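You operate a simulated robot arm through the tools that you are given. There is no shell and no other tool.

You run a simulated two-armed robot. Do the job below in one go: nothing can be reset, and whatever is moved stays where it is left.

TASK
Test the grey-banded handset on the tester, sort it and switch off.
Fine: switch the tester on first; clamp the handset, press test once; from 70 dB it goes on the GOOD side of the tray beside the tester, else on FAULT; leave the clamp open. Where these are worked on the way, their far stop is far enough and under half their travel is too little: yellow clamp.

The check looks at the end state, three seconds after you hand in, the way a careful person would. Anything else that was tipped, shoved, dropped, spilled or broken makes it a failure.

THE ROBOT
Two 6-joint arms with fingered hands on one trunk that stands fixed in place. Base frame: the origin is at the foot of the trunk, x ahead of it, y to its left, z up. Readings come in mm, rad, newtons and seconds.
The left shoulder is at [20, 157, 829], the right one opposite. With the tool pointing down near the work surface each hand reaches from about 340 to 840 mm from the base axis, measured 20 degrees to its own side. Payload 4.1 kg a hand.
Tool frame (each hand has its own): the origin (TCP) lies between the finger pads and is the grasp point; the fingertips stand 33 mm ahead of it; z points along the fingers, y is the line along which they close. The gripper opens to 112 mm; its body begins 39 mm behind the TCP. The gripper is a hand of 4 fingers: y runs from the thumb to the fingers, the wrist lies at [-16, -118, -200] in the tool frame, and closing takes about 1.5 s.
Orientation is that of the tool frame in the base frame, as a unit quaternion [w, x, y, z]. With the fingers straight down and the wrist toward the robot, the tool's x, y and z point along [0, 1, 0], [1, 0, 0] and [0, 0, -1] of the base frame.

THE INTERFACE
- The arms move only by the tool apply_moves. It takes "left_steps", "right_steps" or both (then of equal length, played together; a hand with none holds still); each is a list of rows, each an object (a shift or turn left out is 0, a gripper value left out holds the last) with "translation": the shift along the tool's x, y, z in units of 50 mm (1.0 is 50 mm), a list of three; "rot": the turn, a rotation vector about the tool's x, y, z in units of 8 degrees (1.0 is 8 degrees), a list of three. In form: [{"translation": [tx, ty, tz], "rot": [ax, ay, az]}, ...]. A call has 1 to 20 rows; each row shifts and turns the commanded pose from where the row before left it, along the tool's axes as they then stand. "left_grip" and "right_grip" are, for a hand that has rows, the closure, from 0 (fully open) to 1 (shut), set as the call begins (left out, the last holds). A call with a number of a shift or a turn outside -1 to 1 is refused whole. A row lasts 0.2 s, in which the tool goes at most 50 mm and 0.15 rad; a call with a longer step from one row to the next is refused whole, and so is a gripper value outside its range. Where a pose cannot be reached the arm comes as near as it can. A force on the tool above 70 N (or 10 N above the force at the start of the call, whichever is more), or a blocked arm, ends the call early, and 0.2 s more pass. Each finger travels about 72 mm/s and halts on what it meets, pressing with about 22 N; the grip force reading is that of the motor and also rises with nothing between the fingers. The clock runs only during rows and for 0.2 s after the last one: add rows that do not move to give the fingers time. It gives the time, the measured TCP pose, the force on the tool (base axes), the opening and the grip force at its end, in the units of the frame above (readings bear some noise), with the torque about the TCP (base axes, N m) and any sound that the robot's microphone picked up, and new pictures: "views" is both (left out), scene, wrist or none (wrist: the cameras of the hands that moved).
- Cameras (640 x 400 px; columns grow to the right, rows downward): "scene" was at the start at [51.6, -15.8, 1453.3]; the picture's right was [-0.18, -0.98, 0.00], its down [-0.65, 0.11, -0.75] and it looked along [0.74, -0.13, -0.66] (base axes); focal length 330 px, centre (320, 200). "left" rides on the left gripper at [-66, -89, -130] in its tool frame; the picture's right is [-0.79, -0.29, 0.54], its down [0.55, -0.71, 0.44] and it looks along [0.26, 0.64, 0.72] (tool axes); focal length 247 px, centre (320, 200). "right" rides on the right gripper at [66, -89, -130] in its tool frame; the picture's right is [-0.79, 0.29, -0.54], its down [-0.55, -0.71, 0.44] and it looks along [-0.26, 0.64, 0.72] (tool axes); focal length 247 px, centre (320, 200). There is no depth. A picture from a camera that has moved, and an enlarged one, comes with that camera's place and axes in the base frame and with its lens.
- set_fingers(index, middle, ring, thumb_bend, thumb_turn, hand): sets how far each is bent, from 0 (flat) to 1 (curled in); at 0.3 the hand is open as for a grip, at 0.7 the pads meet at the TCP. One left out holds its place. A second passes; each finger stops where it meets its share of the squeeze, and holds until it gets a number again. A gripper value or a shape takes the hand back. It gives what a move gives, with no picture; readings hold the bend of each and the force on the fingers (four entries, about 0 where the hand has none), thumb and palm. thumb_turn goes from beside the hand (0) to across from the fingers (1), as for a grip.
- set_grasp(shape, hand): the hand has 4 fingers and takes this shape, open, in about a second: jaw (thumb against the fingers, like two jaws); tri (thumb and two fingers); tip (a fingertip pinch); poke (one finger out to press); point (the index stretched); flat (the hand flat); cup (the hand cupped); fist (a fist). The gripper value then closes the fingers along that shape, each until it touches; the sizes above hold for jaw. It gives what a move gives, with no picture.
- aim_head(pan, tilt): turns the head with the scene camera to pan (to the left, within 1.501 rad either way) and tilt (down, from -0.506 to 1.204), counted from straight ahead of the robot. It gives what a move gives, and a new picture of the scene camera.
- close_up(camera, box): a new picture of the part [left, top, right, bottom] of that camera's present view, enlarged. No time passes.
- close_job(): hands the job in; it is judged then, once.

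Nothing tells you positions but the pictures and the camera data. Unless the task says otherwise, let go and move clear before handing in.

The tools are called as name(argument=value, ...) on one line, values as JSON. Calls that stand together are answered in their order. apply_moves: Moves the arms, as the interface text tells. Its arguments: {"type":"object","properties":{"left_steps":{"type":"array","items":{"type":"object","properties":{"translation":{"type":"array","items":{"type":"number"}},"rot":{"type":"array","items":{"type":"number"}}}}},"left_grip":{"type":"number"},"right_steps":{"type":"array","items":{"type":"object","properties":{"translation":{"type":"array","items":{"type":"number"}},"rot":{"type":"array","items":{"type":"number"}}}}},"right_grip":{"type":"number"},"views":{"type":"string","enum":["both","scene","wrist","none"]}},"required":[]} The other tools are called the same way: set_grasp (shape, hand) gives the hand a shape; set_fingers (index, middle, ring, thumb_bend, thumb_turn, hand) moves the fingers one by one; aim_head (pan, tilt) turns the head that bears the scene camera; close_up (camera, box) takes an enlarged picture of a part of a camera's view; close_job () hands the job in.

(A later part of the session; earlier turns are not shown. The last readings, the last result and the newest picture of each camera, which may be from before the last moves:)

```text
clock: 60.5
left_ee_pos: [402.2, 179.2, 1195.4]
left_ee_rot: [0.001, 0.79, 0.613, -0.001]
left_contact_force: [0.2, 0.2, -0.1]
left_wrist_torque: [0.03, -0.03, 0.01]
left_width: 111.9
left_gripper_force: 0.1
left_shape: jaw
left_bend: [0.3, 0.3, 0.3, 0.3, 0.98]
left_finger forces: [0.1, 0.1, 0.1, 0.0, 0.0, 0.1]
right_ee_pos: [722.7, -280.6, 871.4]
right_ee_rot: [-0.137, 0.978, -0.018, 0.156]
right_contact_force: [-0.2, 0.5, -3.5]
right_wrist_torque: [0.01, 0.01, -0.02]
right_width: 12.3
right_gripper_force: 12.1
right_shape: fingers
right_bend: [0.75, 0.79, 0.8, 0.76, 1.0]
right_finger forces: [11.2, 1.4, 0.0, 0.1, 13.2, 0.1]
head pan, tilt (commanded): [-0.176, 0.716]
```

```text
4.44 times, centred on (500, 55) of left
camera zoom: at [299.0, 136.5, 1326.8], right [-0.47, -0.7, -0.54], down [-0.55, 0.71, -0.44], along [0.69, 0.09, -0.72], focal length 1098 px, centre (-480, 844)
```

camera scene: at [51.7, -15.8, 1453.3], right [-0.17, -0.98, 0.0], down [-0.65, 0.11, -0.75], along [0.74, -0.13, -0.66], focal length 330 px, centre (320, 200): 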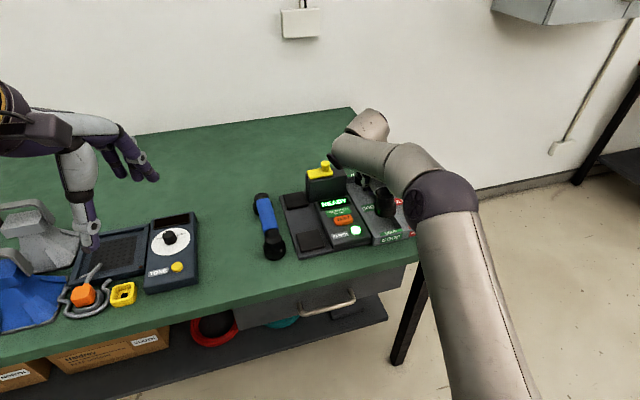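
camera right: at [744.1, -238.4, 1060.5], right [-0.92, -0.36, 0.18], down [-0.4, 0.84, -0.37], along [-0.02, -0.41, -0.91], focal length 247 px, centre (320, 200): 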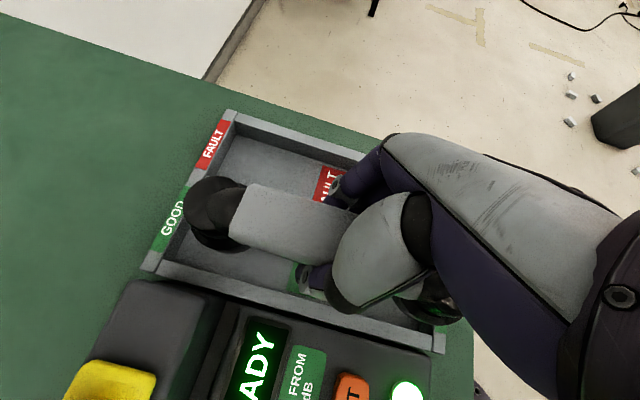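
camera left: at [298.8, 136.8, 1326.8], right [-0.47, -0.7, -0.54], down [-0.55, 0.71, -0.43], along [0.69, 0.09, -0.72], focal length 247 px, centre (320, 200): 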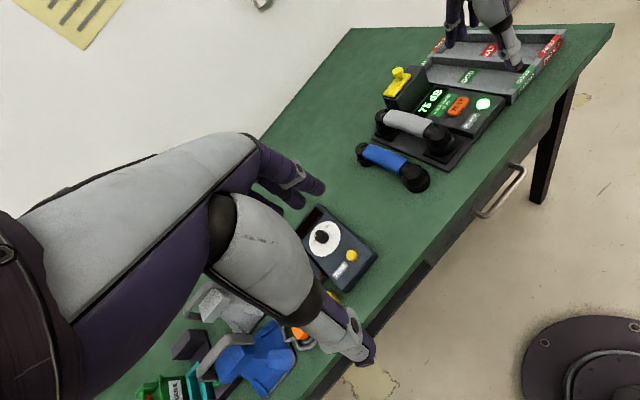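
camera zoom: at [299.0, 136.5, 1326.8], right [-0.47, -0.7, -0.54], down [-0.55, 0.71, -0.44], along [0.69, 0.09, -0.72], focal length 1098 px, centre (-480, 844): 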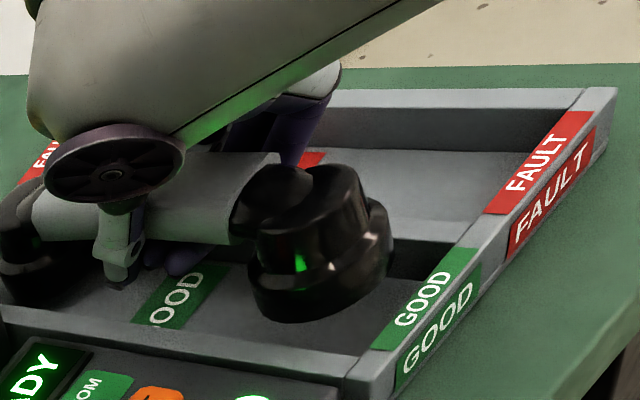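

Both rims are a few mm nearer the divider than the left wall. I'll shift 4 mm left and lower a little so the rims enter the lane, watching the force.

apply_moves(right_steps=[{"translation": [-0.006, -0.077, 0.0214]}, {"translation": [-0.0418, 0.0388, 0.1279]}, {}], views="none")

close_up(camera="scene", box=[345, 185, 425, 245])

close_up(camera="right", box=[160, 160, 320, 280])

close_up(camera="left", box=[440, 10, 560, 100])

```text
clock: 61.3
left_ee_pos: [402.7, 179.2, 1196.0]
left_ee_rot: [0.0, 0.789, 0.614, 0.0]
left_contact_force: [0.5, -0.3, -0.2]
left_wrist_torque: [0.01, -0.01, 0.01]
left_width: 111.7
left_gripper_force: 0.0
left_shape: jaw
left_bend: [0.3, 0.3, 0.3, 0.3, 0.98]
left_finger forces: [0.0, 0.0, 0.0, 0.0, 0.1, 0.1]
right_ee_pos: [721.0, -278.4, 864.5]
right_ee_rot: [-0.137, 0.978, -0.018, 0.156]
right_contact_force: [0.3, 0.4, -1.9]
right_wrist_torque: [0.0, -0.08, 0.02]
right_width: 12.0
right_gripper_force: 13.2
right_shape: fingers
right_bend: [0.75, 0.79, 0.8, 0.76, 1.0]
right_finger forces: [10.7, 2.0, 0.1, 0.0, 12.9, 0.1]
head pan, tilt (commanded): [-0.176, 0.716]
```

```text
6.67 times, centred on (385, 215) of scene
camera zoom: at [51.7, -15.8, 1453.3], right [-0.18, -0.98, 0.0], down [-0.65, 0.11, -0.75], along [0.74, -0.13, -0.66], focal length 2197 px, centre (-113, 100)
```

zoom: 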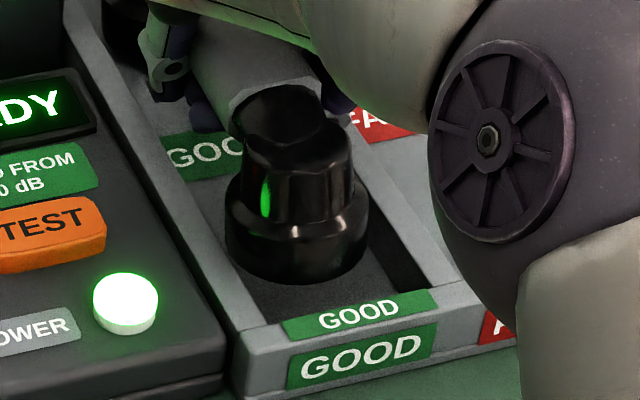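

```text
3.33 times, centred on (240, 220) of right
camera zoom: at [743.3, -232.2, 1027.7], right [-0.92, -0.36, 0.18], down [-0.4, 0.84, -0.37], along [-0.02, -0.41, -0.91], focal length 823 px, centre (587, 133)
```

zoom: 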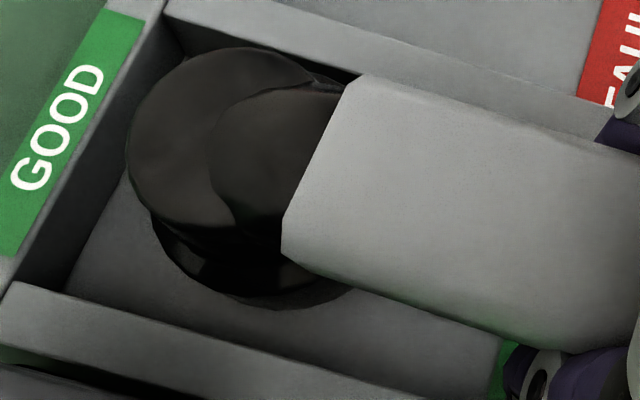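

```text
4.44 times, centred on (500, 55) of left
camera zoom: at [299.0, 136.5, 1326.8], right [-0.47, -0.7, -0.54], down [-0.55, 0.71, -0.44], along [0.69, 0.09, -0.72], focal length 1098 px, centre (-480, 844)
```

zoom: 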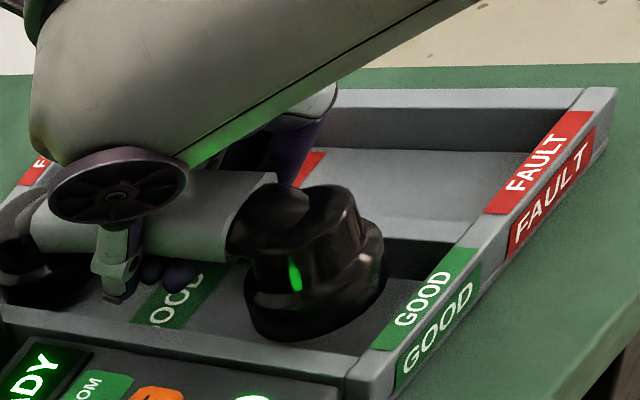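

Both rims are now centred between the walls. I'll keep lowering in small steps.

apply_moves(right_steps=[{"translation": [-0.0239, 0.0222, 0.0731]}, {"translation": [-0.0239, 0.0222, 0.0731]}, {}], views="none")

close_up(camera="scene", box=[345, 185, 425, 245])

close_up(camera="right", box=[160, 160, 320, 280])

close_up(camera="left", box=[440, 10, 560, 100])

```text
clock: 62.1
left_ee_pos: [401.3, 178.9, 1196.5]
left_ee_rot: [0.0, 0.789, 0.614, 0.0]
left_contact_force: [0.2, 0.3, 0.0]
left_wrist_torque: [0.01, -0.02, 0.03]
left_width: 111.8
left_gripper_force: 0.0
left_shape: jaw
left_bend: [0.3, 0.3, 0.3, 0.3, 0.98]
left_finger forces: [0.1, 0.0, 0.0, 0.1, 0.1, 0.1]
right_ee_pos: [722.5, -279.1, 856.7]
right_ee_rot: [-0.137, 0.978, -0.018, 0.157]
right_contact_force: [-0.4, 0.4, -0.9]
right_wrist_torque: [0.06, -0.11, 0.0]
right_width: 10.6
right_gripper_force: 12.1
right_shape: fingers
right_bend: [0.75, 0.79, 0.8, 0.76, 1.0]
right_finger forces: [8.6, 2.0, 1.1, 0.0, 12.0, 0.1]
head pan, tilt (commanded): [-0.176, 0.716]
```

```text
6.67 times, centred on (385, 215) of scene
camera zoom: at [51.6, -15.8, 1453.3], right [-0.17, -0.98, 0.0], down [-0.65, 0.11, -0.75], along [0.74, -0.13, -0.66], focal length 2197 px, centre (-113, 100)
```

zoom: 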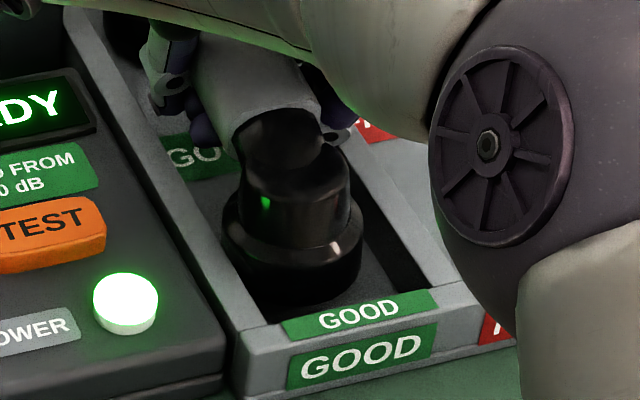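

```text
3.33 times, centred on (240, 220) of right
camera zoom: at [743.4, -233.2, 1019.4], right [-0.92, -0.36, 0.18], down [-0.4, 0.84, -0.37], along [-0.02, -0.41, -0.91], focal length 823 px, centre (587, 133)
```

zoom: 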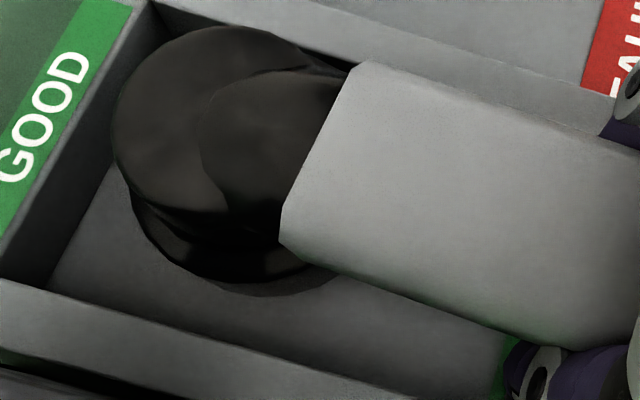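

```text
4.44 times, centred on (500, 55) of left
camera zoom: at [299.0, 136.5, 1326.8], right [-0.47, -0.7, -0.54], down [-0.55, 0.71, -0.44], along [0.69, 0.09, -0.72], focal length 1098 px, centre (-480, 844)
```

zoom: 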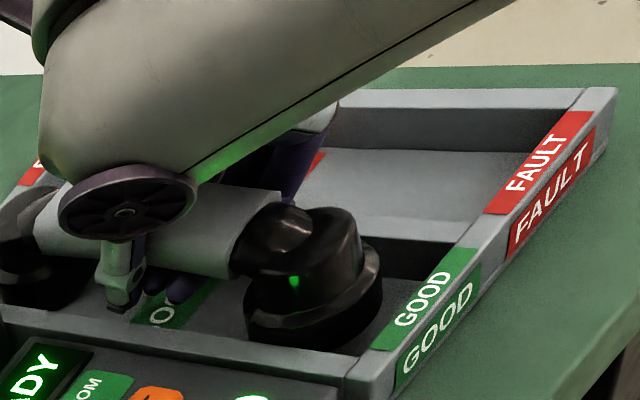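

The handset is resting on the lane floor now; the load on the hand has dropped and both rims are between the walls. I'll open the three fingers first, since they have free room.

set_fingers(hand="right", index=0.62, middle=0.62, ring=0.62)

close_up(camera="scene", box=[345, 185, 425, 245])

close_up(camera="right", box=[160, 140, 480, 400])

close_up(camera="left", box=[440, 10, 560, 100])

```text
clock: 63.1
left_ee_pos: [402.4, 178.8, 1195.6]
left_ee_rot: [0.0, 0.789, 0.614, 0.0]
left_contact_force: [-0.2, -0.3, -0.4]
left_wrist_torque: [0.0, 0.03, -0.02]
left_width: 111.7
left_gripper_force: 0.0
left_shape: jaw
left_bend: [0.3, 0.3, 0.3, 0.3, 0.98]
left_finger forces: [0.0, 0.1, 0.0, 0.0, 0.0, 0.1]
right_ee_pos: [722.4, -278.8, 857.8]
right_ee_rot: [-0.137, 0.978, -0.018, 0.156]
right_contact_force: [0.6, -0.4, -2.4]
right_wrist_torque: [-0.03, -0.01, 0.0]
right_width: 20.1
right_gripper_force: 5.7
right_shape: fingers
right_bend: [0.58, 0.62, 0.62, 0.77, 1.0]
right_finger forces: [5.6, 0.0, 0.0, 0.0, 5.5, 0.0]
head pan, tilt (commanded): [-0.176, 0.716]
```

```text
6.67 times, centred on (385, 215) of scene
camera zoom: at [51.7, -15.8, 1453.3], right [-0.18, -0.98, 0.0], down [-0.65, 0.11, -0.75], along [0.74, -0.13, -0.66], focal length 2197 px, centre (-113, 100)
```

zoom: 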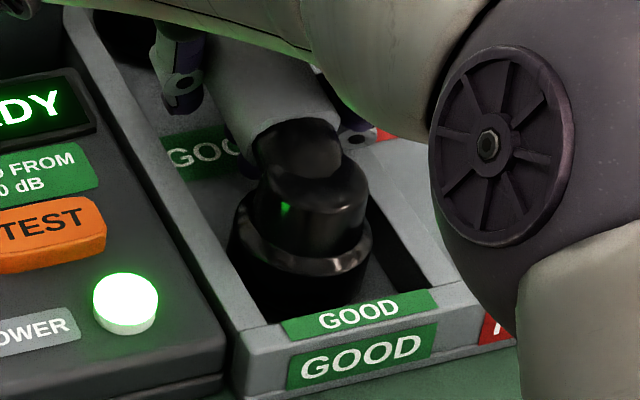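

```text
1.54 times, centred on (320, 270) of right
camera zoom: at [743.4, -233.2, 1019.5], right [-0.92, -0.36, 0.18], down [-0.4, 0.84, -0.37], along [-0.02, -0.41, -0.91], focal length 380 px, centre (320, 92)
```

zoom: 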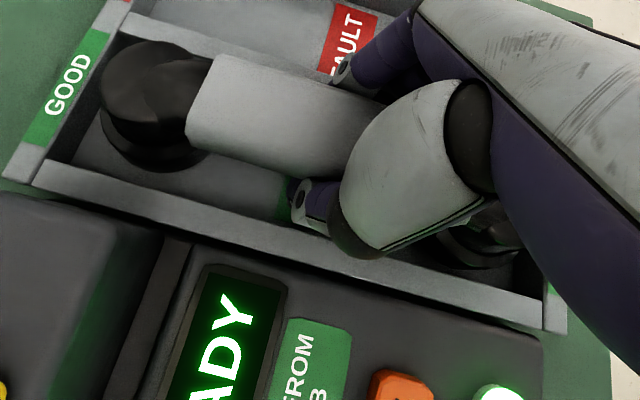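

```text
4.44 times, centred on (500, 55) of left
camera zoom: at [299.0, 136.4, 1326.8], right [-0.47, -0.7, -0.54], down [-0.55, 0.71, -0.44], along [0.69, 0.09, -0.72], focal length 1098 px, centre (-480, 844)
```

zoom: 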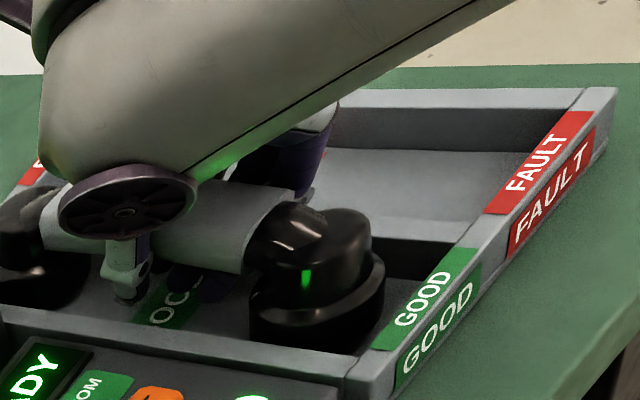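

The handset sits in the lane but is still lightly pinched between index and thumb. I'll open the fingers further.

set_fingers(hand="right", index=0.51, middle=0.51, ring=0.51)

close_up(camera="scene", box=[345, 185, 425, 245])

close_up(camera="right", box=[160, 140, 480, 400])

close_up(camera="left", box=[440, 10, 560, 100])

```text
clock: 64.1
left_ee_pos: [402.2, 179.2, 1195.7]
left_ee_rot: [0.0, 0.789, 0.614, 0.001]
left_contact_force: [0.4, 0.3, 0.3]
left_wrist_torque: [0.01, -0.01, -0.01]
left_width: 111.5
left_gripper_force: 0.0
left_shape: jaw
left_bend: [0.3, 0.3, 0.3, 0.3, 0.98]
left_finger forces: [0.1, 0.0, 0.0, 0.0, 0.1, 0.1]
right_ee_pos: [722.9, -277.9, 858.0]
right_ee_rot: [-0.137, 0.978, -0.017, 0.157]
right_contact_force: [1.3, 11.8, 6.8]
right_wrist_torque: [-0.07, 0.1, -0.09]
right_width: 26.4
right_gripper_force: 7.8
right_shape: fingers
right_bend: [0.5, 0.56, 0.53, 0.79, 1.0]
right_finger forces: [0.9, 9.0, 4.1, 0.0, 1.5, 0.0]
head pan, tilt (commanded): [-0.176, 0.716]
```

```text
6.67 times, centred on (385, 215) of scene
camera zoom: at [51.4, -15.3, 1453.4], right [-0.17, -0.98, 0.0], down [-0.65, 0.11, -0.75], along [0.74, -0.13, -0.66], focal length 2197 px, centre (-113, 100)
```

zoom: 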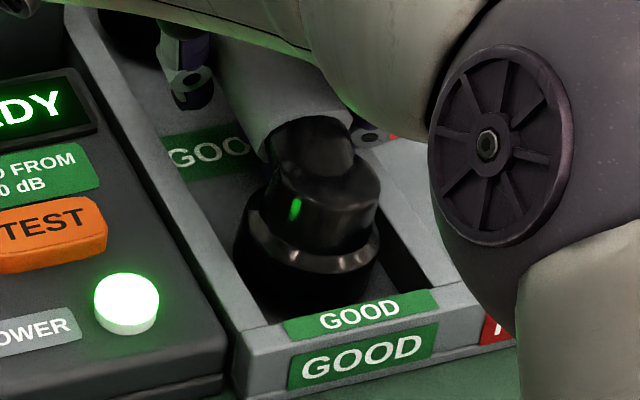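

```text
1.54 times, centred on (320, 270) of right
camera zoom: at [743.4, -232.1, 1020.6], right [-0.92, -0.36, 0.17], down [-0.4, 0.84, -0.37], along [-0.01, -0.41, -0.91], focal length 380 px, centre (320, 92)
```

zoom: 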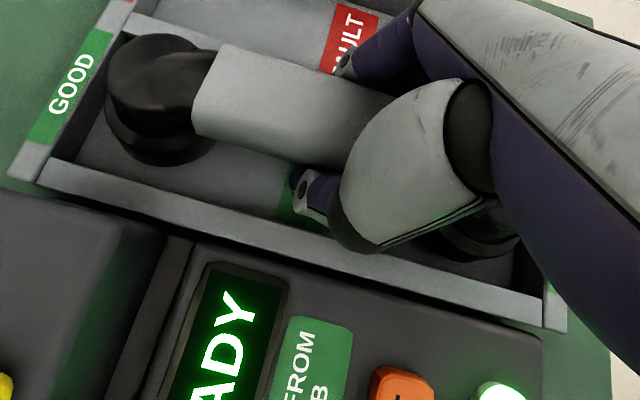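

```text
4.44 times, centred on (500, 55) of left
camera zoom: at [298.7, 137.0, 1326.8], right [-0.47, -0.7, -0.54], down [-0.55, 0.71, -0.44], along [0.69, 0.09, -0.72], focal length 1098 px, centre (-480, 844)
```

zoom: 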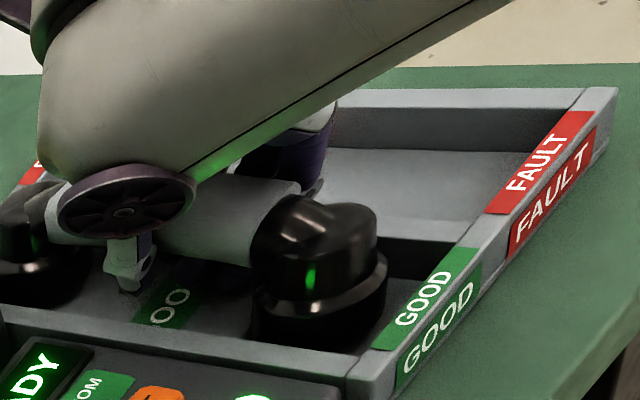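

The fingers' backs touch the divider while the thumb is still pushing the handset to the right. I'll ease both and raise the hand a few mm above the wall tops.

set_fingers(hand="right", index=0.55, middle=0.59, ring=0.58, thumb_bend=0.75)

close_up(camera="right", box=[160, 140, 480, 400])

close_up(camera="scene", box=[345, 185, 425, 245])

```text
clock: 65.1
left_ee_pos: [401.7, 179.2, 1196.8]
left_ee_rot: [0.0, 0.789, 0.614, 0.0]
left_contact_force: [0.0, -0.4, -0.4]
left_wrist_torque: [0.0, 0.02, 0.0]
left_width: 111.7
left_gripper_force: 0.1
left_shape: jaw
left_bend: [0.3, 0.3, 0.3, 0.3, 0.98]
left_finger forces: [0.0, 0.0, 0.0, 0.0, 0.1, 0.1]
right_ee_pos: [721.1, -278.7, 856.8]
right_ee_rot: [-0.137, 0.978, -0.018, 0.155]
right_contact_force: [-0.4, 0.5, -0.2]
right_wrist_torque: [-0.05, -0.01, -0.07]
right_width: 24.3
right_gripper_force: 5.8
right_shape: fingers
right_bend: [0.51, 0.6, 0.57, 0.73, 1.0]
right_finger forces: [5.4, 0.8, 0.1, 0.1, 5.8, 0.0]
head pan, tilt (commanded): [-0.176, 0.716]
```

```text
1.54 times, centred on (320, 270) of right
camera zoom: at [743.3, -233.3, 1019.1], right [-0.92, -0.36, 0.18], down [-0.4, 0.84, -0.37], along [-0.02, -0.41, -0.91], focal length 380 px, centre (320, 92)
```

zoom: 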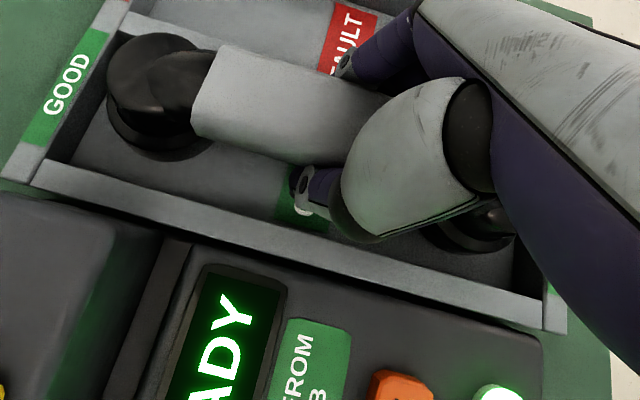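

```text
6.67 times, centred on (385, 215) of scene
camera zoom: at [51.6, -15.8, 1453.3], right [-0.18, -0.98, 0.0], down [-0.65, 0.11, -0.75], along [0.74, -0.13, -0.66], focal length 2197 px, centre (-113, 100)
```

zoom: 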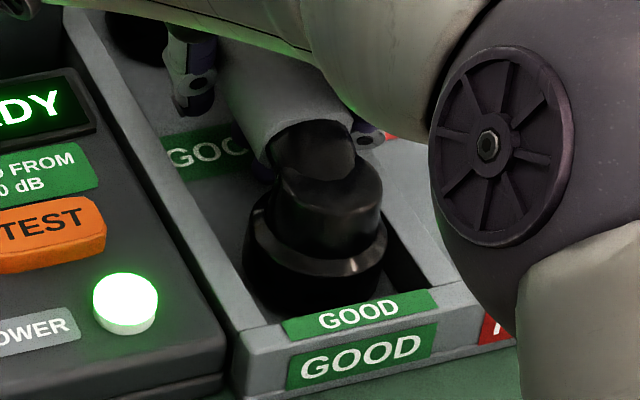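

set_fingers(hand="right", index=0.5, middle=0.57, ring=0.56, thumb_bend=0.68)

close_up(camera="right", box=[160, 140, 480, 400])

close_up(camera="scene", box=[345, 185, 425, 245])

close_up(camera="left", box=[440, 10, 560, 100])

```text
clock: 66.1
left_ee_pos: [402.4, 179.1, 1196.9]
left_ee_rot: [0.0, 0.789, 0.614, 0.0]
left_contact_force: [-0.4, -0.3, -0.1]
left_wrist_torque: [0.02, 0.01, 0.02]
left_width: 111.6
left_gripper_force: 0.1
left_shape: jaw
left_bend: [0.3, 0.3, 0.3, 0.3, 0.98]
left_finger forces: [0.0, 0.0, 0.0, 0.0, 0.0, 0.1]
right_ee_pos: [722.4, -279.1, 857.0]
right_ee_rot: [-0.137, 0.978, -0.017, 0.155]
right_contact_force: [-0.2, 4.1, 2.7]
right_wrist_torque: [0.05, -0.01, 0.0]
right_width: 32.4
right_gripper_force: 2.2
right_shape: fingers
right_bend: [0.5, 0.58, 0.56, 0.68, 1.0]
right_finger forces: [0.4, 3.6, 0.0, 0.1, 0.1, 0.0]
head pan, tilt (commanded): [-0.176, 0.716]
```

```text
1.54 times, centred on (320, 270) of right
camera zoom: at [743.3, -232.9, 1019.9], right [-0.92, -0.36, 0.18], down [-0.4, 0.84, -0.37], along [-0.02, -0.41, -0.91], focal length 380 px, centre (320, 92)
```

zoom: 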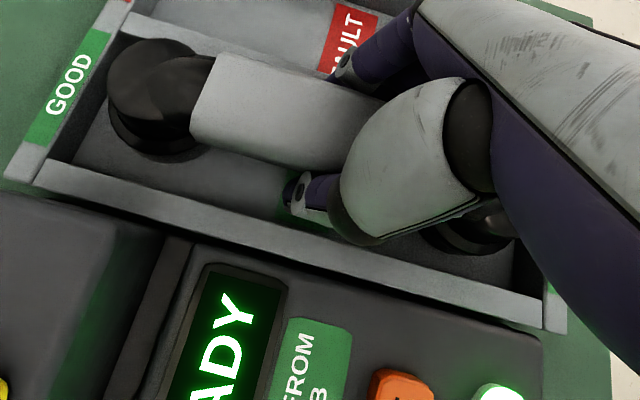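

```text
6.67 times, centred on (385, 215) of scene
camera zoom: at [51.6, -15.6, 1453.3], right [-0.17, -0.98, 0.0], down [-0.65, 0.11, -0.75], along [0.74, -0.13, -0.66], focal length 2197 px, centre (-113, 100)
```

zoom: 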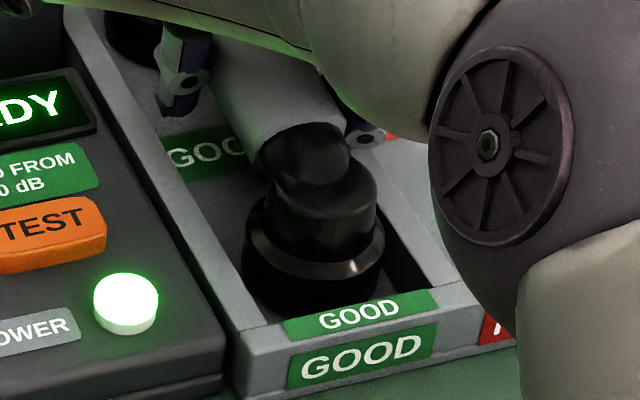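

```text
4.44 times, centred on (500, 55) of left
camera zoom: at [298.9, 136.6, 1326.8], right [-0.47, -0.7, -0.54], down [-0.55, 0.71, -0.44], along [0.69, 0.09, -0.72], focal length 1098 px, centre (-480, 844)
```

zoom: 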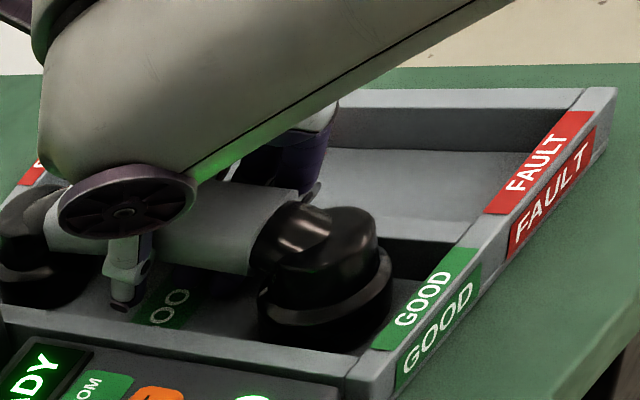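

The handset now stands free in the GOOD lane, with index and thumb unloaded. I'll raise the hand 12 mm so the fingertips clear the walls before opening wider.

apply_moves(right_steps=[{"translation": [0.036, -0.033, -0.11]}, {"translation": [0.036, -0.033, -0.11]}, {}], views="none")

close_up(camera="scene", box=[345, 185, 425, 245])

close_up(camera="right", box=[160, 140, 480, 400])

close_up(camera="left", box=[440, 10, 560, 100])

```text
clock: 66.9
left_ee_pos: [402.0, 179.1, 1195.3]
left_ee_rot: [0.0, 0.789, 0.615, 0.0]
left_contact_force: [0.2, -0.7, 0.3]
left_wrist_torque: [0.02, 0.02, 0.02]
left_width: 111.7
left_gripper_force: 0.2
left_shape: jaw
left_bend: [0.3, 0.3, 0.3, 0.3, 0.98]
left_finger forces: [0.0, 0.0, 0.0, 0.0, 0.0, 0.0]
right_ee_pos: [722.1, -280.2, 867.5]
right_ee_rot: [-0.138, 0.978, -0.017, 0.156]
right_contact_force: [0.4, -0.8, -1.9]
right_wrist_torque: [0.04, -0.05, 0.01]
right_width: 34.2
right_gripper_force: 1.6
right_shape: fingers
right_bend: [0.5, 0.56, 0.56, 0.67, 1.0]
right_finger forces: [0.6, 0.0, 0.9, 0.1, 0.9, 0.0]
head pan, tilt (commanded): [-0.176, 0.716]
```

```text
6.67 times, centred on (385, 215) of scene
camera zoom: at [51.7, -15.8, 1453.3], right [-0.18, -0.98, 0.0], down [-0.65, 0.12, -0.75], along [0.74, -0.13, -0.66], focal length 2197 px, centre (-113, 100)
```

zoom: 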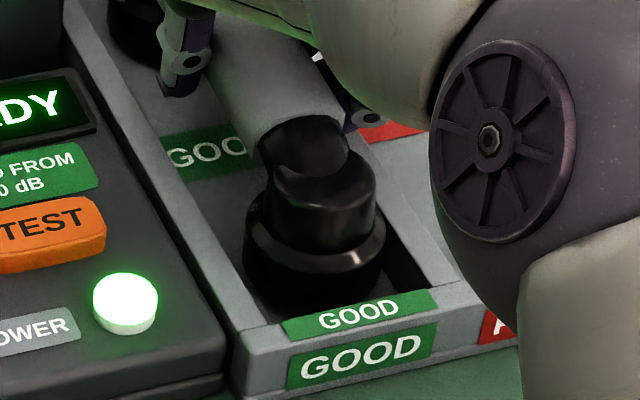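

```text
1.54 times, centred on (320, 270) of right
camera zoom: at [744.0, -234.1, 1030.5], right [-0.92, -0.36, 0.18], down [-0.4, 0.84, -0.37], along [-0.02, -0.41, -0.91], focal length 380 px, centre (320, 92)
```

zoom: 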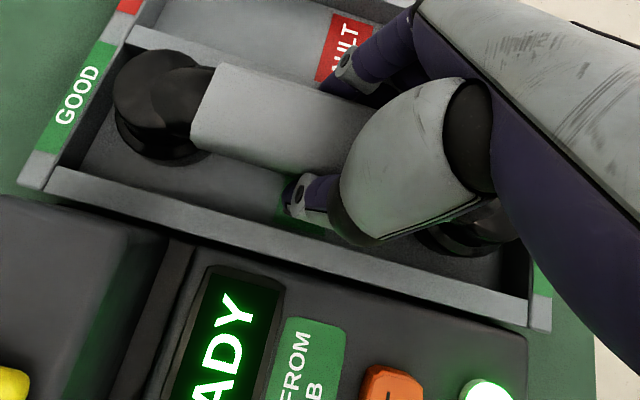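

```text
4.44 times, centred on (500, 55) of left
camera zoom: at [299.0, 136.4, 1326.8], right [-0.47, -0.7, -0.54], down [-0.55, 0.71, -0.44], along [0.69, 0.09, -0.72], focal length 1098 px, centre (-480, 844)
```

zoom: 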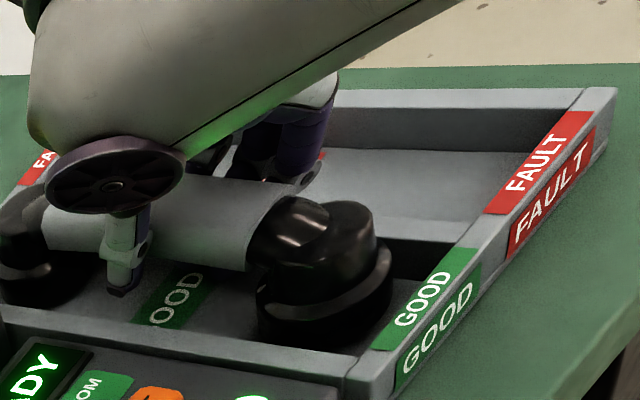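

set_fingers(hand="right", index=0.49, middle=0.5, ring=0.5, thumb_bend=0.52)

close_up(camera="right", box=[160, 140, 480, 400])

close_up(camera="left", box=[440, 10, 560, 100])

```text
clock: 67.9
left_ee_pos: [402.6, 180.4, 1196.2]
left_ee_rot: [0.0, 0.789, 0.615, 0.0]
left_contact_force: [1.5, -0.2, -0.2]
left_wrist_torque: [-0.02, 0.03, -0.01]
left_width: 111.6
left_gripper_force: 0.1
left_shape: jaw
left_bend: [0.3, 0.3, 0.3, 0.3, 0.98]
left_finger forces: [0.0, 0.1, 0.0, 0.0, 0.1, 0.0]
right_ee_pos: [721.9, -279.4, 867.7]
right_ee_rot: [-0.137, 0.978, -0.017, 0.155]
right_contact_force: [-0.5, -0.2, 1.0]
right_wrist_torque: [0.0, -0.01, 0.02]
right_width: 55.8
right_gripper_force: 1.4
right_shape: fingers
right_bend: [0.49, 0.5, 0.5, 0.52, 1.0]
right_finger forces: [0.5, 0.8, 0.0, 0.1, 0.1, 0.1]
head pan, tilt (commanded): [-0.176, 0.716]
```

```text
1.54 times, centred on (320, 270) of right
camera zoom: at [744.0, -233.9, 1030.7], right [-0.92, -0.36, 0.18], down [-0.4, 0.84, -0.37], along [-0.02, -0.41, -0.91], focal length 380 px, centre (320, 92)
```

zoom: 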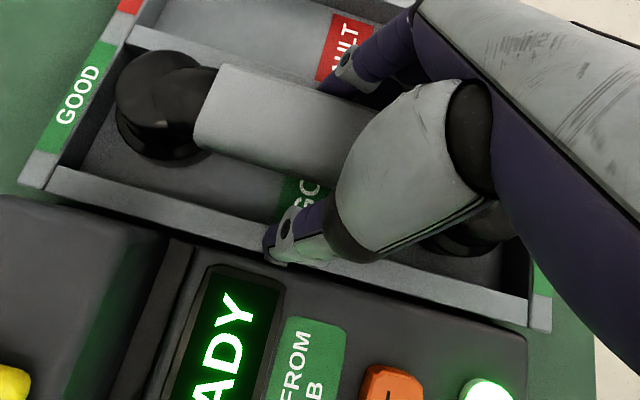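

```text
4.44 times, centred on (500, 55) of left
camera zoom: at [298.9, 136.5, 1326.8], right [-0.47, -0.7, -0.54], down [-0.55, 0.71, -0.44], along [0.69, 0.09, -0.72], focal length 1098 px, centre (-480, 844)
```

zoom: 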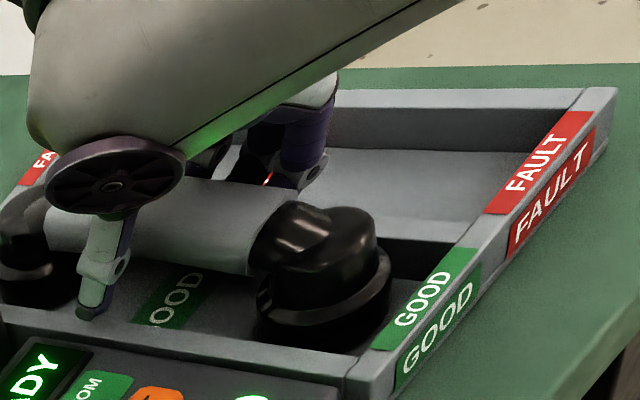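

The hand is open around the handle, but since it is rolled, the right fingertips still lean under the handle's edge. I'll raise 8 mm, shift 10 mm right, then check before rising out.

apply_moves(right_steps=[{"translation": [0.024, -0.022, -0.073]}, {"translation": [0.024, -0.022, -0.073]}, {"translation": [0.0075, 0.096, -0.0267]}, {"translation": [0.0075, 0.096, -0.0267]}, {}], views="none")

close_up(camera="right", box=[160, 140, 480, 400])

close_up(camera="left", box=[440, 10, 560, 100])

close_up(camera="scene", box=[345, 185, 425, 245])

```text
clock: 69.1
left_ee_pos: [402.2, 179.2, 1197.2]
left_ee_rot: [0.0, 0.789, 0.614, 0.0]
left_contact_force: [-0.2, -0.2, -0.4]
left_wrist_torque: [0.02, 0.03, -0.01]
left_width: 111.6
left_gripper_force: 0.0
left_shape: jaw
left_bend: [0.3, 0.3, 0.3, 0.3, 0.98]
left_finger forces: [0.0, 0.0, 0.0, 0.0, 0.0, 0.1]
right_ee_pos: [723.3, -287.6, 877.5]
right_ee_rot: [-0.138, 0.978, -0.018, 0.156]
right_contact_force: [-1.0, 2.2, 1.7]
right_wrist_torque: [0.06, 0.05, -0.03]
right_width: 55.7
right_gripper_force: 1.0
right_shape: fingers
right_bend: [0.49, 0.51, 0.51, 0.52, 1.0]
right_finger forces: [0.0, 1.5, 0.8, 0.1, 0.1, 0.1]
head pan, tilt (commanded): [-0.176, 0.716]
```

```text
1.54 times, centred on (320, 270) of right
camera zoom: at [744.1, -242.3, 1039.1], right [-0.92, -0.36, 0.18], down [-0.4, 0.84, -0.37], along [-0.02, -0.41, -0.91], focal length 380 px, centre (320, 92)
```

zoom: 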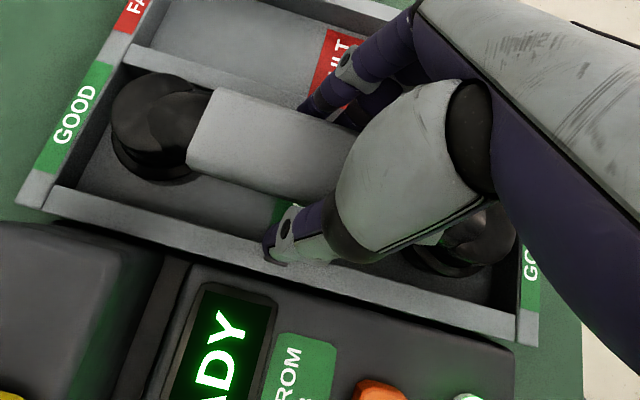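

```text
4.44 times, centred on (500, 55) of left
camera zoom: at [298.9, 136.6, 1326.8], right [-0.47, -0.7, -0.54], down [-0.55, 0.71, -0.44], along [0.69, 0.09, -0.72], focal length 1098 px, centre (-480, 844)
```

zoom: 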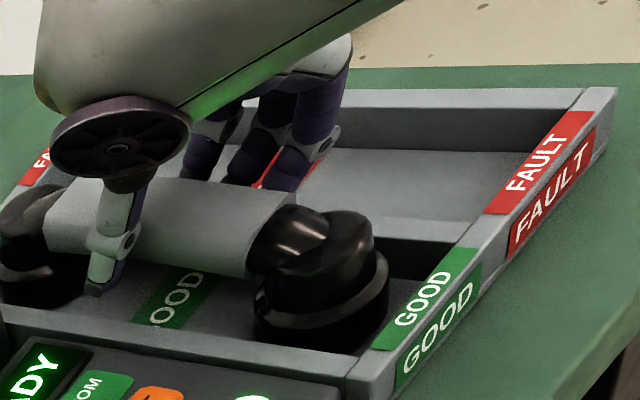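

```text
6.67 times, centred on (385, 215) of scene
camera zoom: at [51.6, -15.7, 1453.3], right [-0.17, -0.98, 0.0], down [-0.65, 0.11, -0.75], along [0.74, -0.13, -0.66], focal length 2197 px, centre (-113, 100)
```

zoom: 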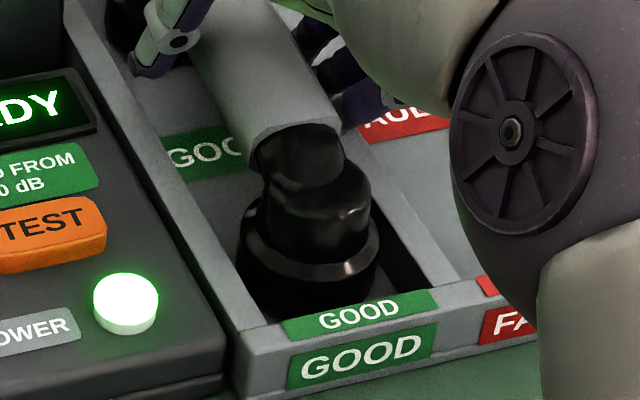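

The handset sits in the GOOD lane with the hand open around its handle. I'll raise the hand straight up, clear of it.

apply_moves(right_steps=[{"translation": [0.048, -0.035, -0.15]}, {"translation": [0.048, -0.044, -0.146]}, {"translation": [0.0896, -0.083, -0.274]}, {}], views="none")

close_up(camera="right", box=[160, 140, 480, 400])

close_up(camera="left", box=[440, 10, 560, 100])

close_up(camera="scene", box=[345, 185, 425, 245])

```text
clock: 70.1
left_ee_pos: [401.0, 179.1, 1196.7]
left_ee_rot: [0.0, 0.789, 0.614, 0.001]
left_contact_force: [-0.8, 0.2, -0.4]
left_wrist_torque: [0.02, 0.0, 0.01]
left_width: 111.8
left_gripper_force: 0.1
left_shape: jaw
left_bend: [0.3, 0.3, 0.3, 0.3, 0.98]
left_finger forces: [0.0, 0.0, 0.0, 0.0, 0.0, 0.0]
right_ee_pos: [723.3, -287.3, 908.3]
right_ee_rot: [-0.137, 0.978, -0.017, 0.155]
right_contact_force: [-0.1, -0.7, 0.1]
right_wrist_torque: [-0.01, -0.01, 0.02]
right_width: 55.8
right_gripper_force: 0.5
right_shape: fingers
right_bend: [0.49, 0.5, 0.5, 0.52, 1.0]
right_finger forces: [0.0, 0.0, 0.4, 0.0, 0.1, 0.1]
head pan, tilt (commanded): [-0.176, 0.716]
```

```text
1.54 times, centred on (320, 270) of right
camera zoom: at [744.5, -241.5, 1070.7], right [-0.92, -0.36, 0.18], down [-0.4, 0.84, -0.37], along [-0.02, -0.41, -0.91], focal length 380 px, centre (320, 92)
```

zoom: 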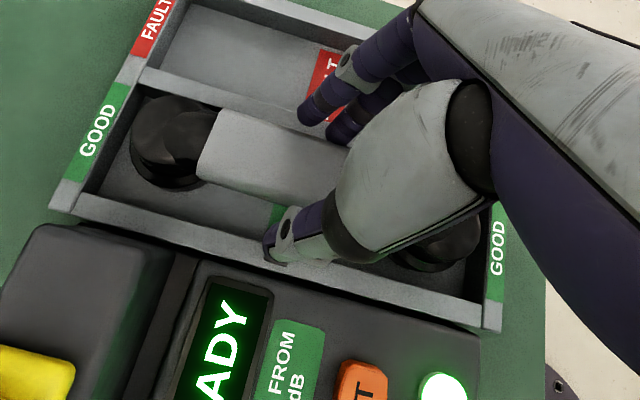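

```text
4.44 times, centred on (500, 55) of left
camera zoom: at [299.0, 136.5, 1326.8], right [-0.47, -0.7, -0.54], down [-0.55, 0.71, -0.44], along [0.69, 0.09, -0.72], focal length 1098 px, centre (-480, 844)
```

zoom: 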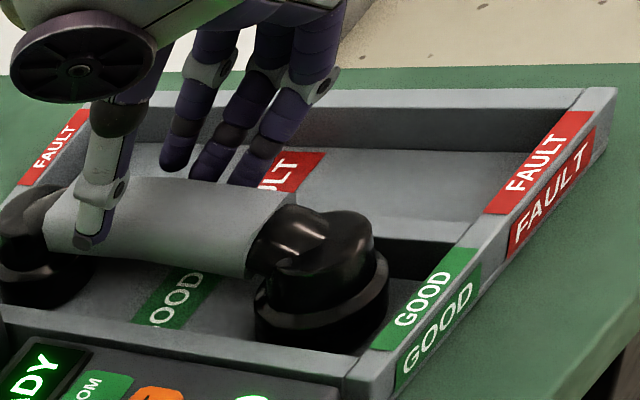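

```text
6.67 times, centred on (385, 215) of scene
camera zoom: at [51.6, -15.8, 1453.3], right [-0.18, -0.98, 0.0], down [-0.65, 0.11, -0.75], along [0.74, -0.13, -0.66], focal length 2197 px, centre (-113, 100)
```

zoom: 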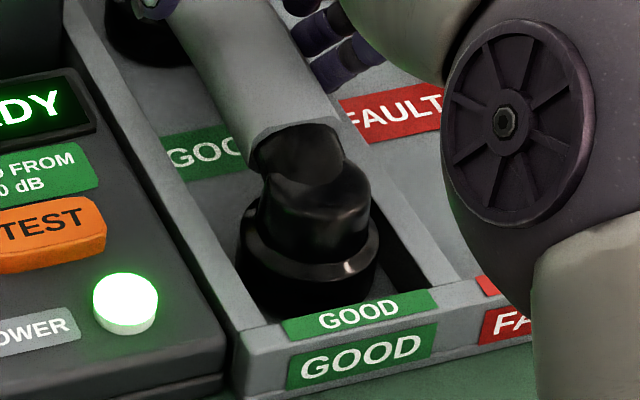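

The handset stands in the GOOD lane and the hand is free. I'll back away upward and turn the hand back to its first orientation so I can press POWER.

apply_moves(right_steps=[{"translation": [-0.04, -0.14, -0.518]}, {"translation": [-0.04, -0.14, -0.518]}, {"translation": [-0.04, -0.14, -0.518]}, {"translation": [-0.51, -0.062, -0.367]}, {"translation": [-0.51, -0.062, -0.367]}, {"translation": [-0.51, -0.062, -0.367]}, {}], views="both")

close_up(camera="left", box=[380, 0, 600, 160])

```text
clock: 71.7
left_ee_pos: [402.2, 179.4, 1195.7]
left_ee_rot: [0.001, 0.789, 0.614, 0.0]
left_contact_force: [-0.4, 0.6, 1.1]
left_wrist_torque: [0.0, 0.03, 0.03]
left_width: 111.7
left_gripper_force: 0.1
left_shape: jaw
left_bend: [0.3, 0.3, 0.3, 0.3, 0.98]
left_finger forces: [0.1, 0.0, 0.0, 0.0, 0.1, 0.0]
right_ee_pos: [599.1, -288.8, 1010.2]
right_ee_rot: [-0.138, 0.978, -0.017, 0.156]
right_contact_force: [0.4, 1.5, 0.5]
right_wrist_torque: [-0.05, 0.01, 0.01]
right_width: 55.7
right_gripper_force: 0.0
right_shape: fingers
right_bend: [0.49, 0.5, 0.5, 0.52, 1.0]
right_finger forces: [0.1, 0.0, 0.1, 0.0, 0.0, 0.0]
head pan, tilt (commanded): [-0.176, 0.716]
camera scene: at [51.7, -15.8, 1453.3], right [-0.18, -0.98, 0.0], down [-0.65, 0.11, -0.75], along [0.74, -0.13, -0.66], focal length 330 px, centre (320, 200)
camera right: at [620.4, -243.0, 1173.1], right [-0.92, -0.36, 0.18], down [-0.4, 0.84, -0.37], along [-0.02, -0.41, -0.91], focal length 247 px, centre (320, 200)
```

scene: 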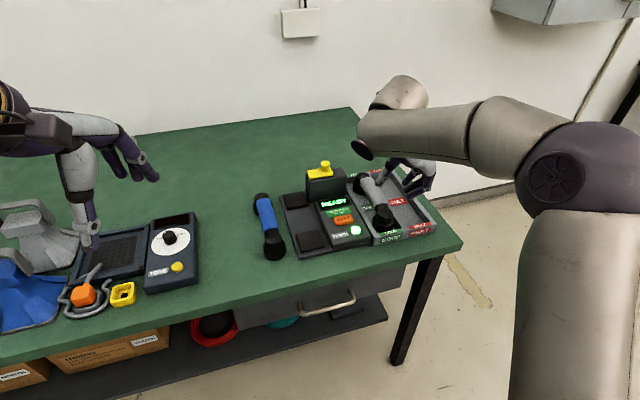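
right: 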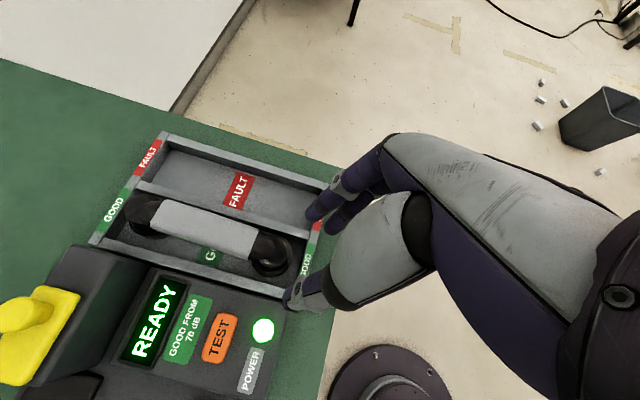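

```text
2.50 times, centred on (490, 80) of left
camera zoom: at [299.1, 136.5, 1326.8], right [-0.47, -0.7, -0.54], down [-0.55, 0.71, -0.44], along [0.69, 0.09, -0.72], focal length 617 px, centre (-105, 500)
```

zoom: 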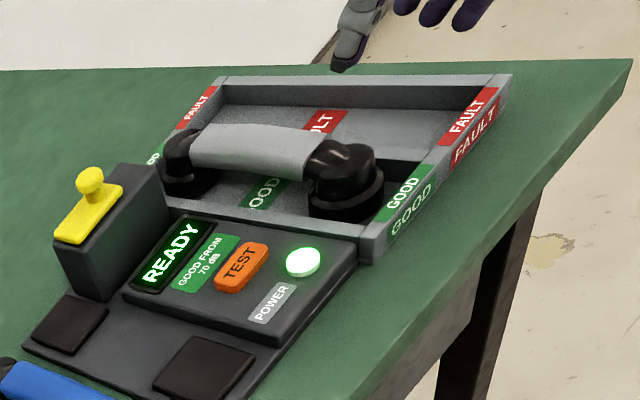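

The handset lies neatly in the GOOD lane and the clamp is open. Now I'll restore the hand's orientation for the POWER press.

apply_moves(right_steps=[{"rot": [-0.623, 0.072, -0.227]}, {"rot": [-0.623, 0.072, -0.227]}, {"rot": [-0.623, 0.072, -0.227]}, {"rot": [0.267, 0, -0.729]}, {"rot": [0, -0.833, 0]}, {"rot": [0, -0.833, 0]}, {"rot": [0, -0.833, 0]}, {"rot": [0, 0, -0.956]}, {"rot": [0, 0, -0.956]}, {"rot": [0, 0, -0.956]}, {"rot": [0, 0, -0.956]}, {"rot": [0, 0, -0.956]}, {"rot": [0, 0, -0.956]}, {"rot": [0, 0, -0.956]}, {"rot": [0, 0, -0.956]}, {"rot": [0, 0, -0.956]}, {}], views="scene")

set_fingers(hand="right", index=0.65, middle=1.0, ring=1.0, thumb_bend=1.0, thumb_turn=0.5)

close_up(camera="right", box=[0, 0, 640, 400])

```text
clock: 75.3
left_ee_pos: [402.9, 179.7, 1197.3]
left_ee_rot: [0.0, 0.789, 0.614, 0.0]
left_contact_force: [-0.3, 1.2, -0.2]
left_wrist_torque: [-0.02, 0.02, -0.03]
left_width: 111.6
left_gripper_force: 0.0
left_shape: jaw
left_bend: [0.3, 0.3, 0.3, 0.3, 0.98]
left_finger forces: [0.0, 0.0, 0.0, 0.1, 0.0, 0.1]
right_ee_pos: [603.3, -287.9, 1012.9]
right_ee_rot: [0.0, 0.788, 0.615, 0.0]
right_contact_force: [0.7, 0.0, 0.8]
right_wrist_torque: [-0.01, 0.01, -0.01]
right_width: 55.7
right_gripper_force: 0.1
right_shape: fingers
right_bend: [0.49, 0.5, 0.5, 0.52, 1.0]
right_finger forces: [0.0, 0.1, 0.1, 0.0, 0.0, 0.0]
head pan, tilt (commanded): [-0.176, 0.716]
camera scene: at [51.6, -15.7, 1453.3], right [-0.18, -0.98, 0.0], down [-0.65, 0.11, -0.75], along [0.74, -0.13, -0.66], focal length 330 px, centre (320, 200)
```

scene: 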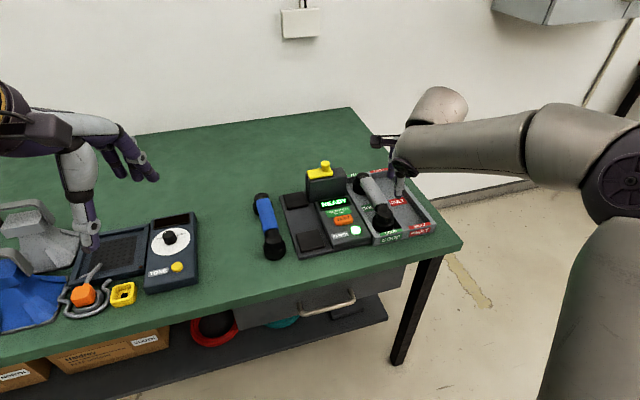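

```text
clock: 76.3
left_ee_pos: [402.5, 179.3, 1196.5]
left_ee_rot: [0.0, 0.789, 0.614, -0.001]
left_contact_force: [0.1, -0.1, -0.6]
left_wrist_torque: [-0.01, 0.05, 0.0]
left_width: 111.6
left_gripper_force: 0.0
left_shape: jaw
left_bend: [0.3, 0.3, 0.3, 0.3, 0.98]
left_finger forces: [0.1, 0.1, 0.0, 0.0, 0.1, 0.0]
right_ee_pos: [603.9, -289.0, 1014.0]
right_ee_rot: [0.0, 0.789, 0.614, 0.0]
right_contact_force: [-0.1, -0.4, 0.1]
right_wrist_torque: [0.0, 0.03, -0.02]
right_width: 45.5
right_gripper_force: 0.1
right_shape: fingers
right_bend: [0.65, 1.0, 1.0, 1.0, 0.51]
right_finger forces: [0.1, 0.0, 0.0, 0.0, 0.1, 0.0]
head pan, tilt (commanded): [-0.176, 0.716]
```

```text
1.00 times, centred on (320, 200) of right (not enlarged: the box is as wide or as high as the picture)
camera zoom: at [532.6, -204.0, 1143.3], right [0.08, -0.84, 0.54], down [-0.82, -0.36, -0.44], along [0.56, -0.41, -0.72], focal length 247 px, centre (320, 200)
```

zoom: 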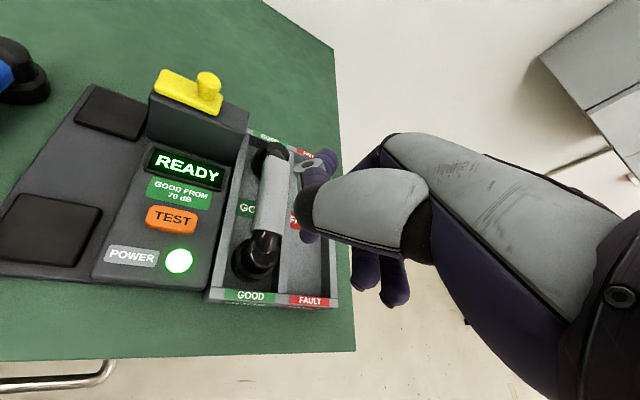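

The index is ready, pointing down. I'll move over the POWER button, where the earlier press worked at TCP (607, -211).

apply_moves(right_steps=[{"translation": [0.3815, -0.082, 0.2]}, {"translation": [0.3815, -0.082, 0.3]}, {"translation": [0.3815, -0.082, 0.5]}, {"translation": [0.3815, -0.082, 0.64]}, {}], views="none")

close_up(camera="scene", box=[320, 180, 410, 250])

close_up(camera="left", box=[420, 10, 560, 130])

```text
clock: 77.5
left_ee_pos: [401.7, 179.8, 1195.1]
left_ee_rot: [0.0, 0.79, 0.614, 0.0]
left_contact_force: [-0.3, 0.3, 0.1]
left_wrist_torque: [0.0, -0.03, 0.02]
left_width: 111.4
left_gripper_force: 0.0
left_shape: jaw
left_bend: [0.3, 0.3, 0.3, 0.3, 0.98]
left_finger forces: [0.0, 0.0, 0.1, 0.0, 0.1, 0.1]
right_ee_pos: [604.9, -213.7, 930.2]
right_ee_rot: [0.0, 0.789, 0.614, -0.001]
right_contact_force: [0.1, 0.8, -0.1]
right_wrist_torque: [0.04, 0.02, 0.01]
right_width: 45.7
right_gripper_force: 0.0
right_shape: fingers
right_bend: [0.65, 1.0, 1.0, 1.0, 0.51]
right_finger forces: [0.1, 0.1, 0.0, 0.1, 0.0, 0.0]
head pan, tilt (commanded): [-0.176, 0.716]
```

```text
5.71 times, centred on (365, 215) of scene
camera zoom: at [51.5, -15.8, 1453.3], right [-0.18, -0.98, 0.0], down [-0.65, 0.11, -0.75], along [0.74, -0.13, -0.66], focal length 1883 px, centre (63, 114)
```

zoom: 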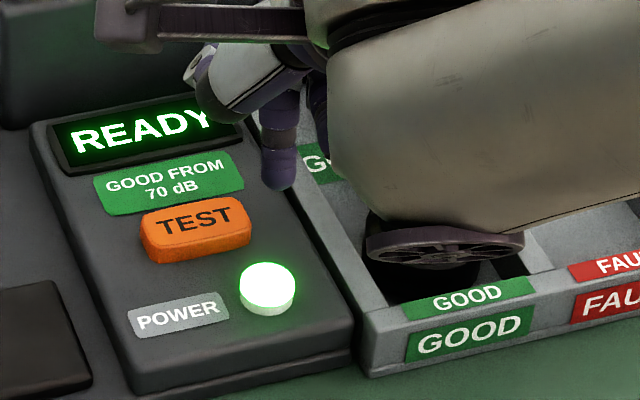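

```text
3.33 times, centred on (490, 70) of left
camera zoom: at [298.9, 136.5, 1326.9], right [-0.47, -0.7, -0.54], down [-0.55, 0.71, -0.44], along [0.69, 0.09, -0.72], focal length 823 px, centre (-247, 633)
```

zoom: 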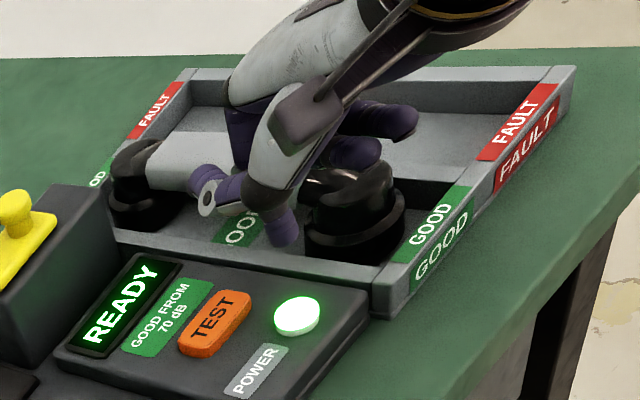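

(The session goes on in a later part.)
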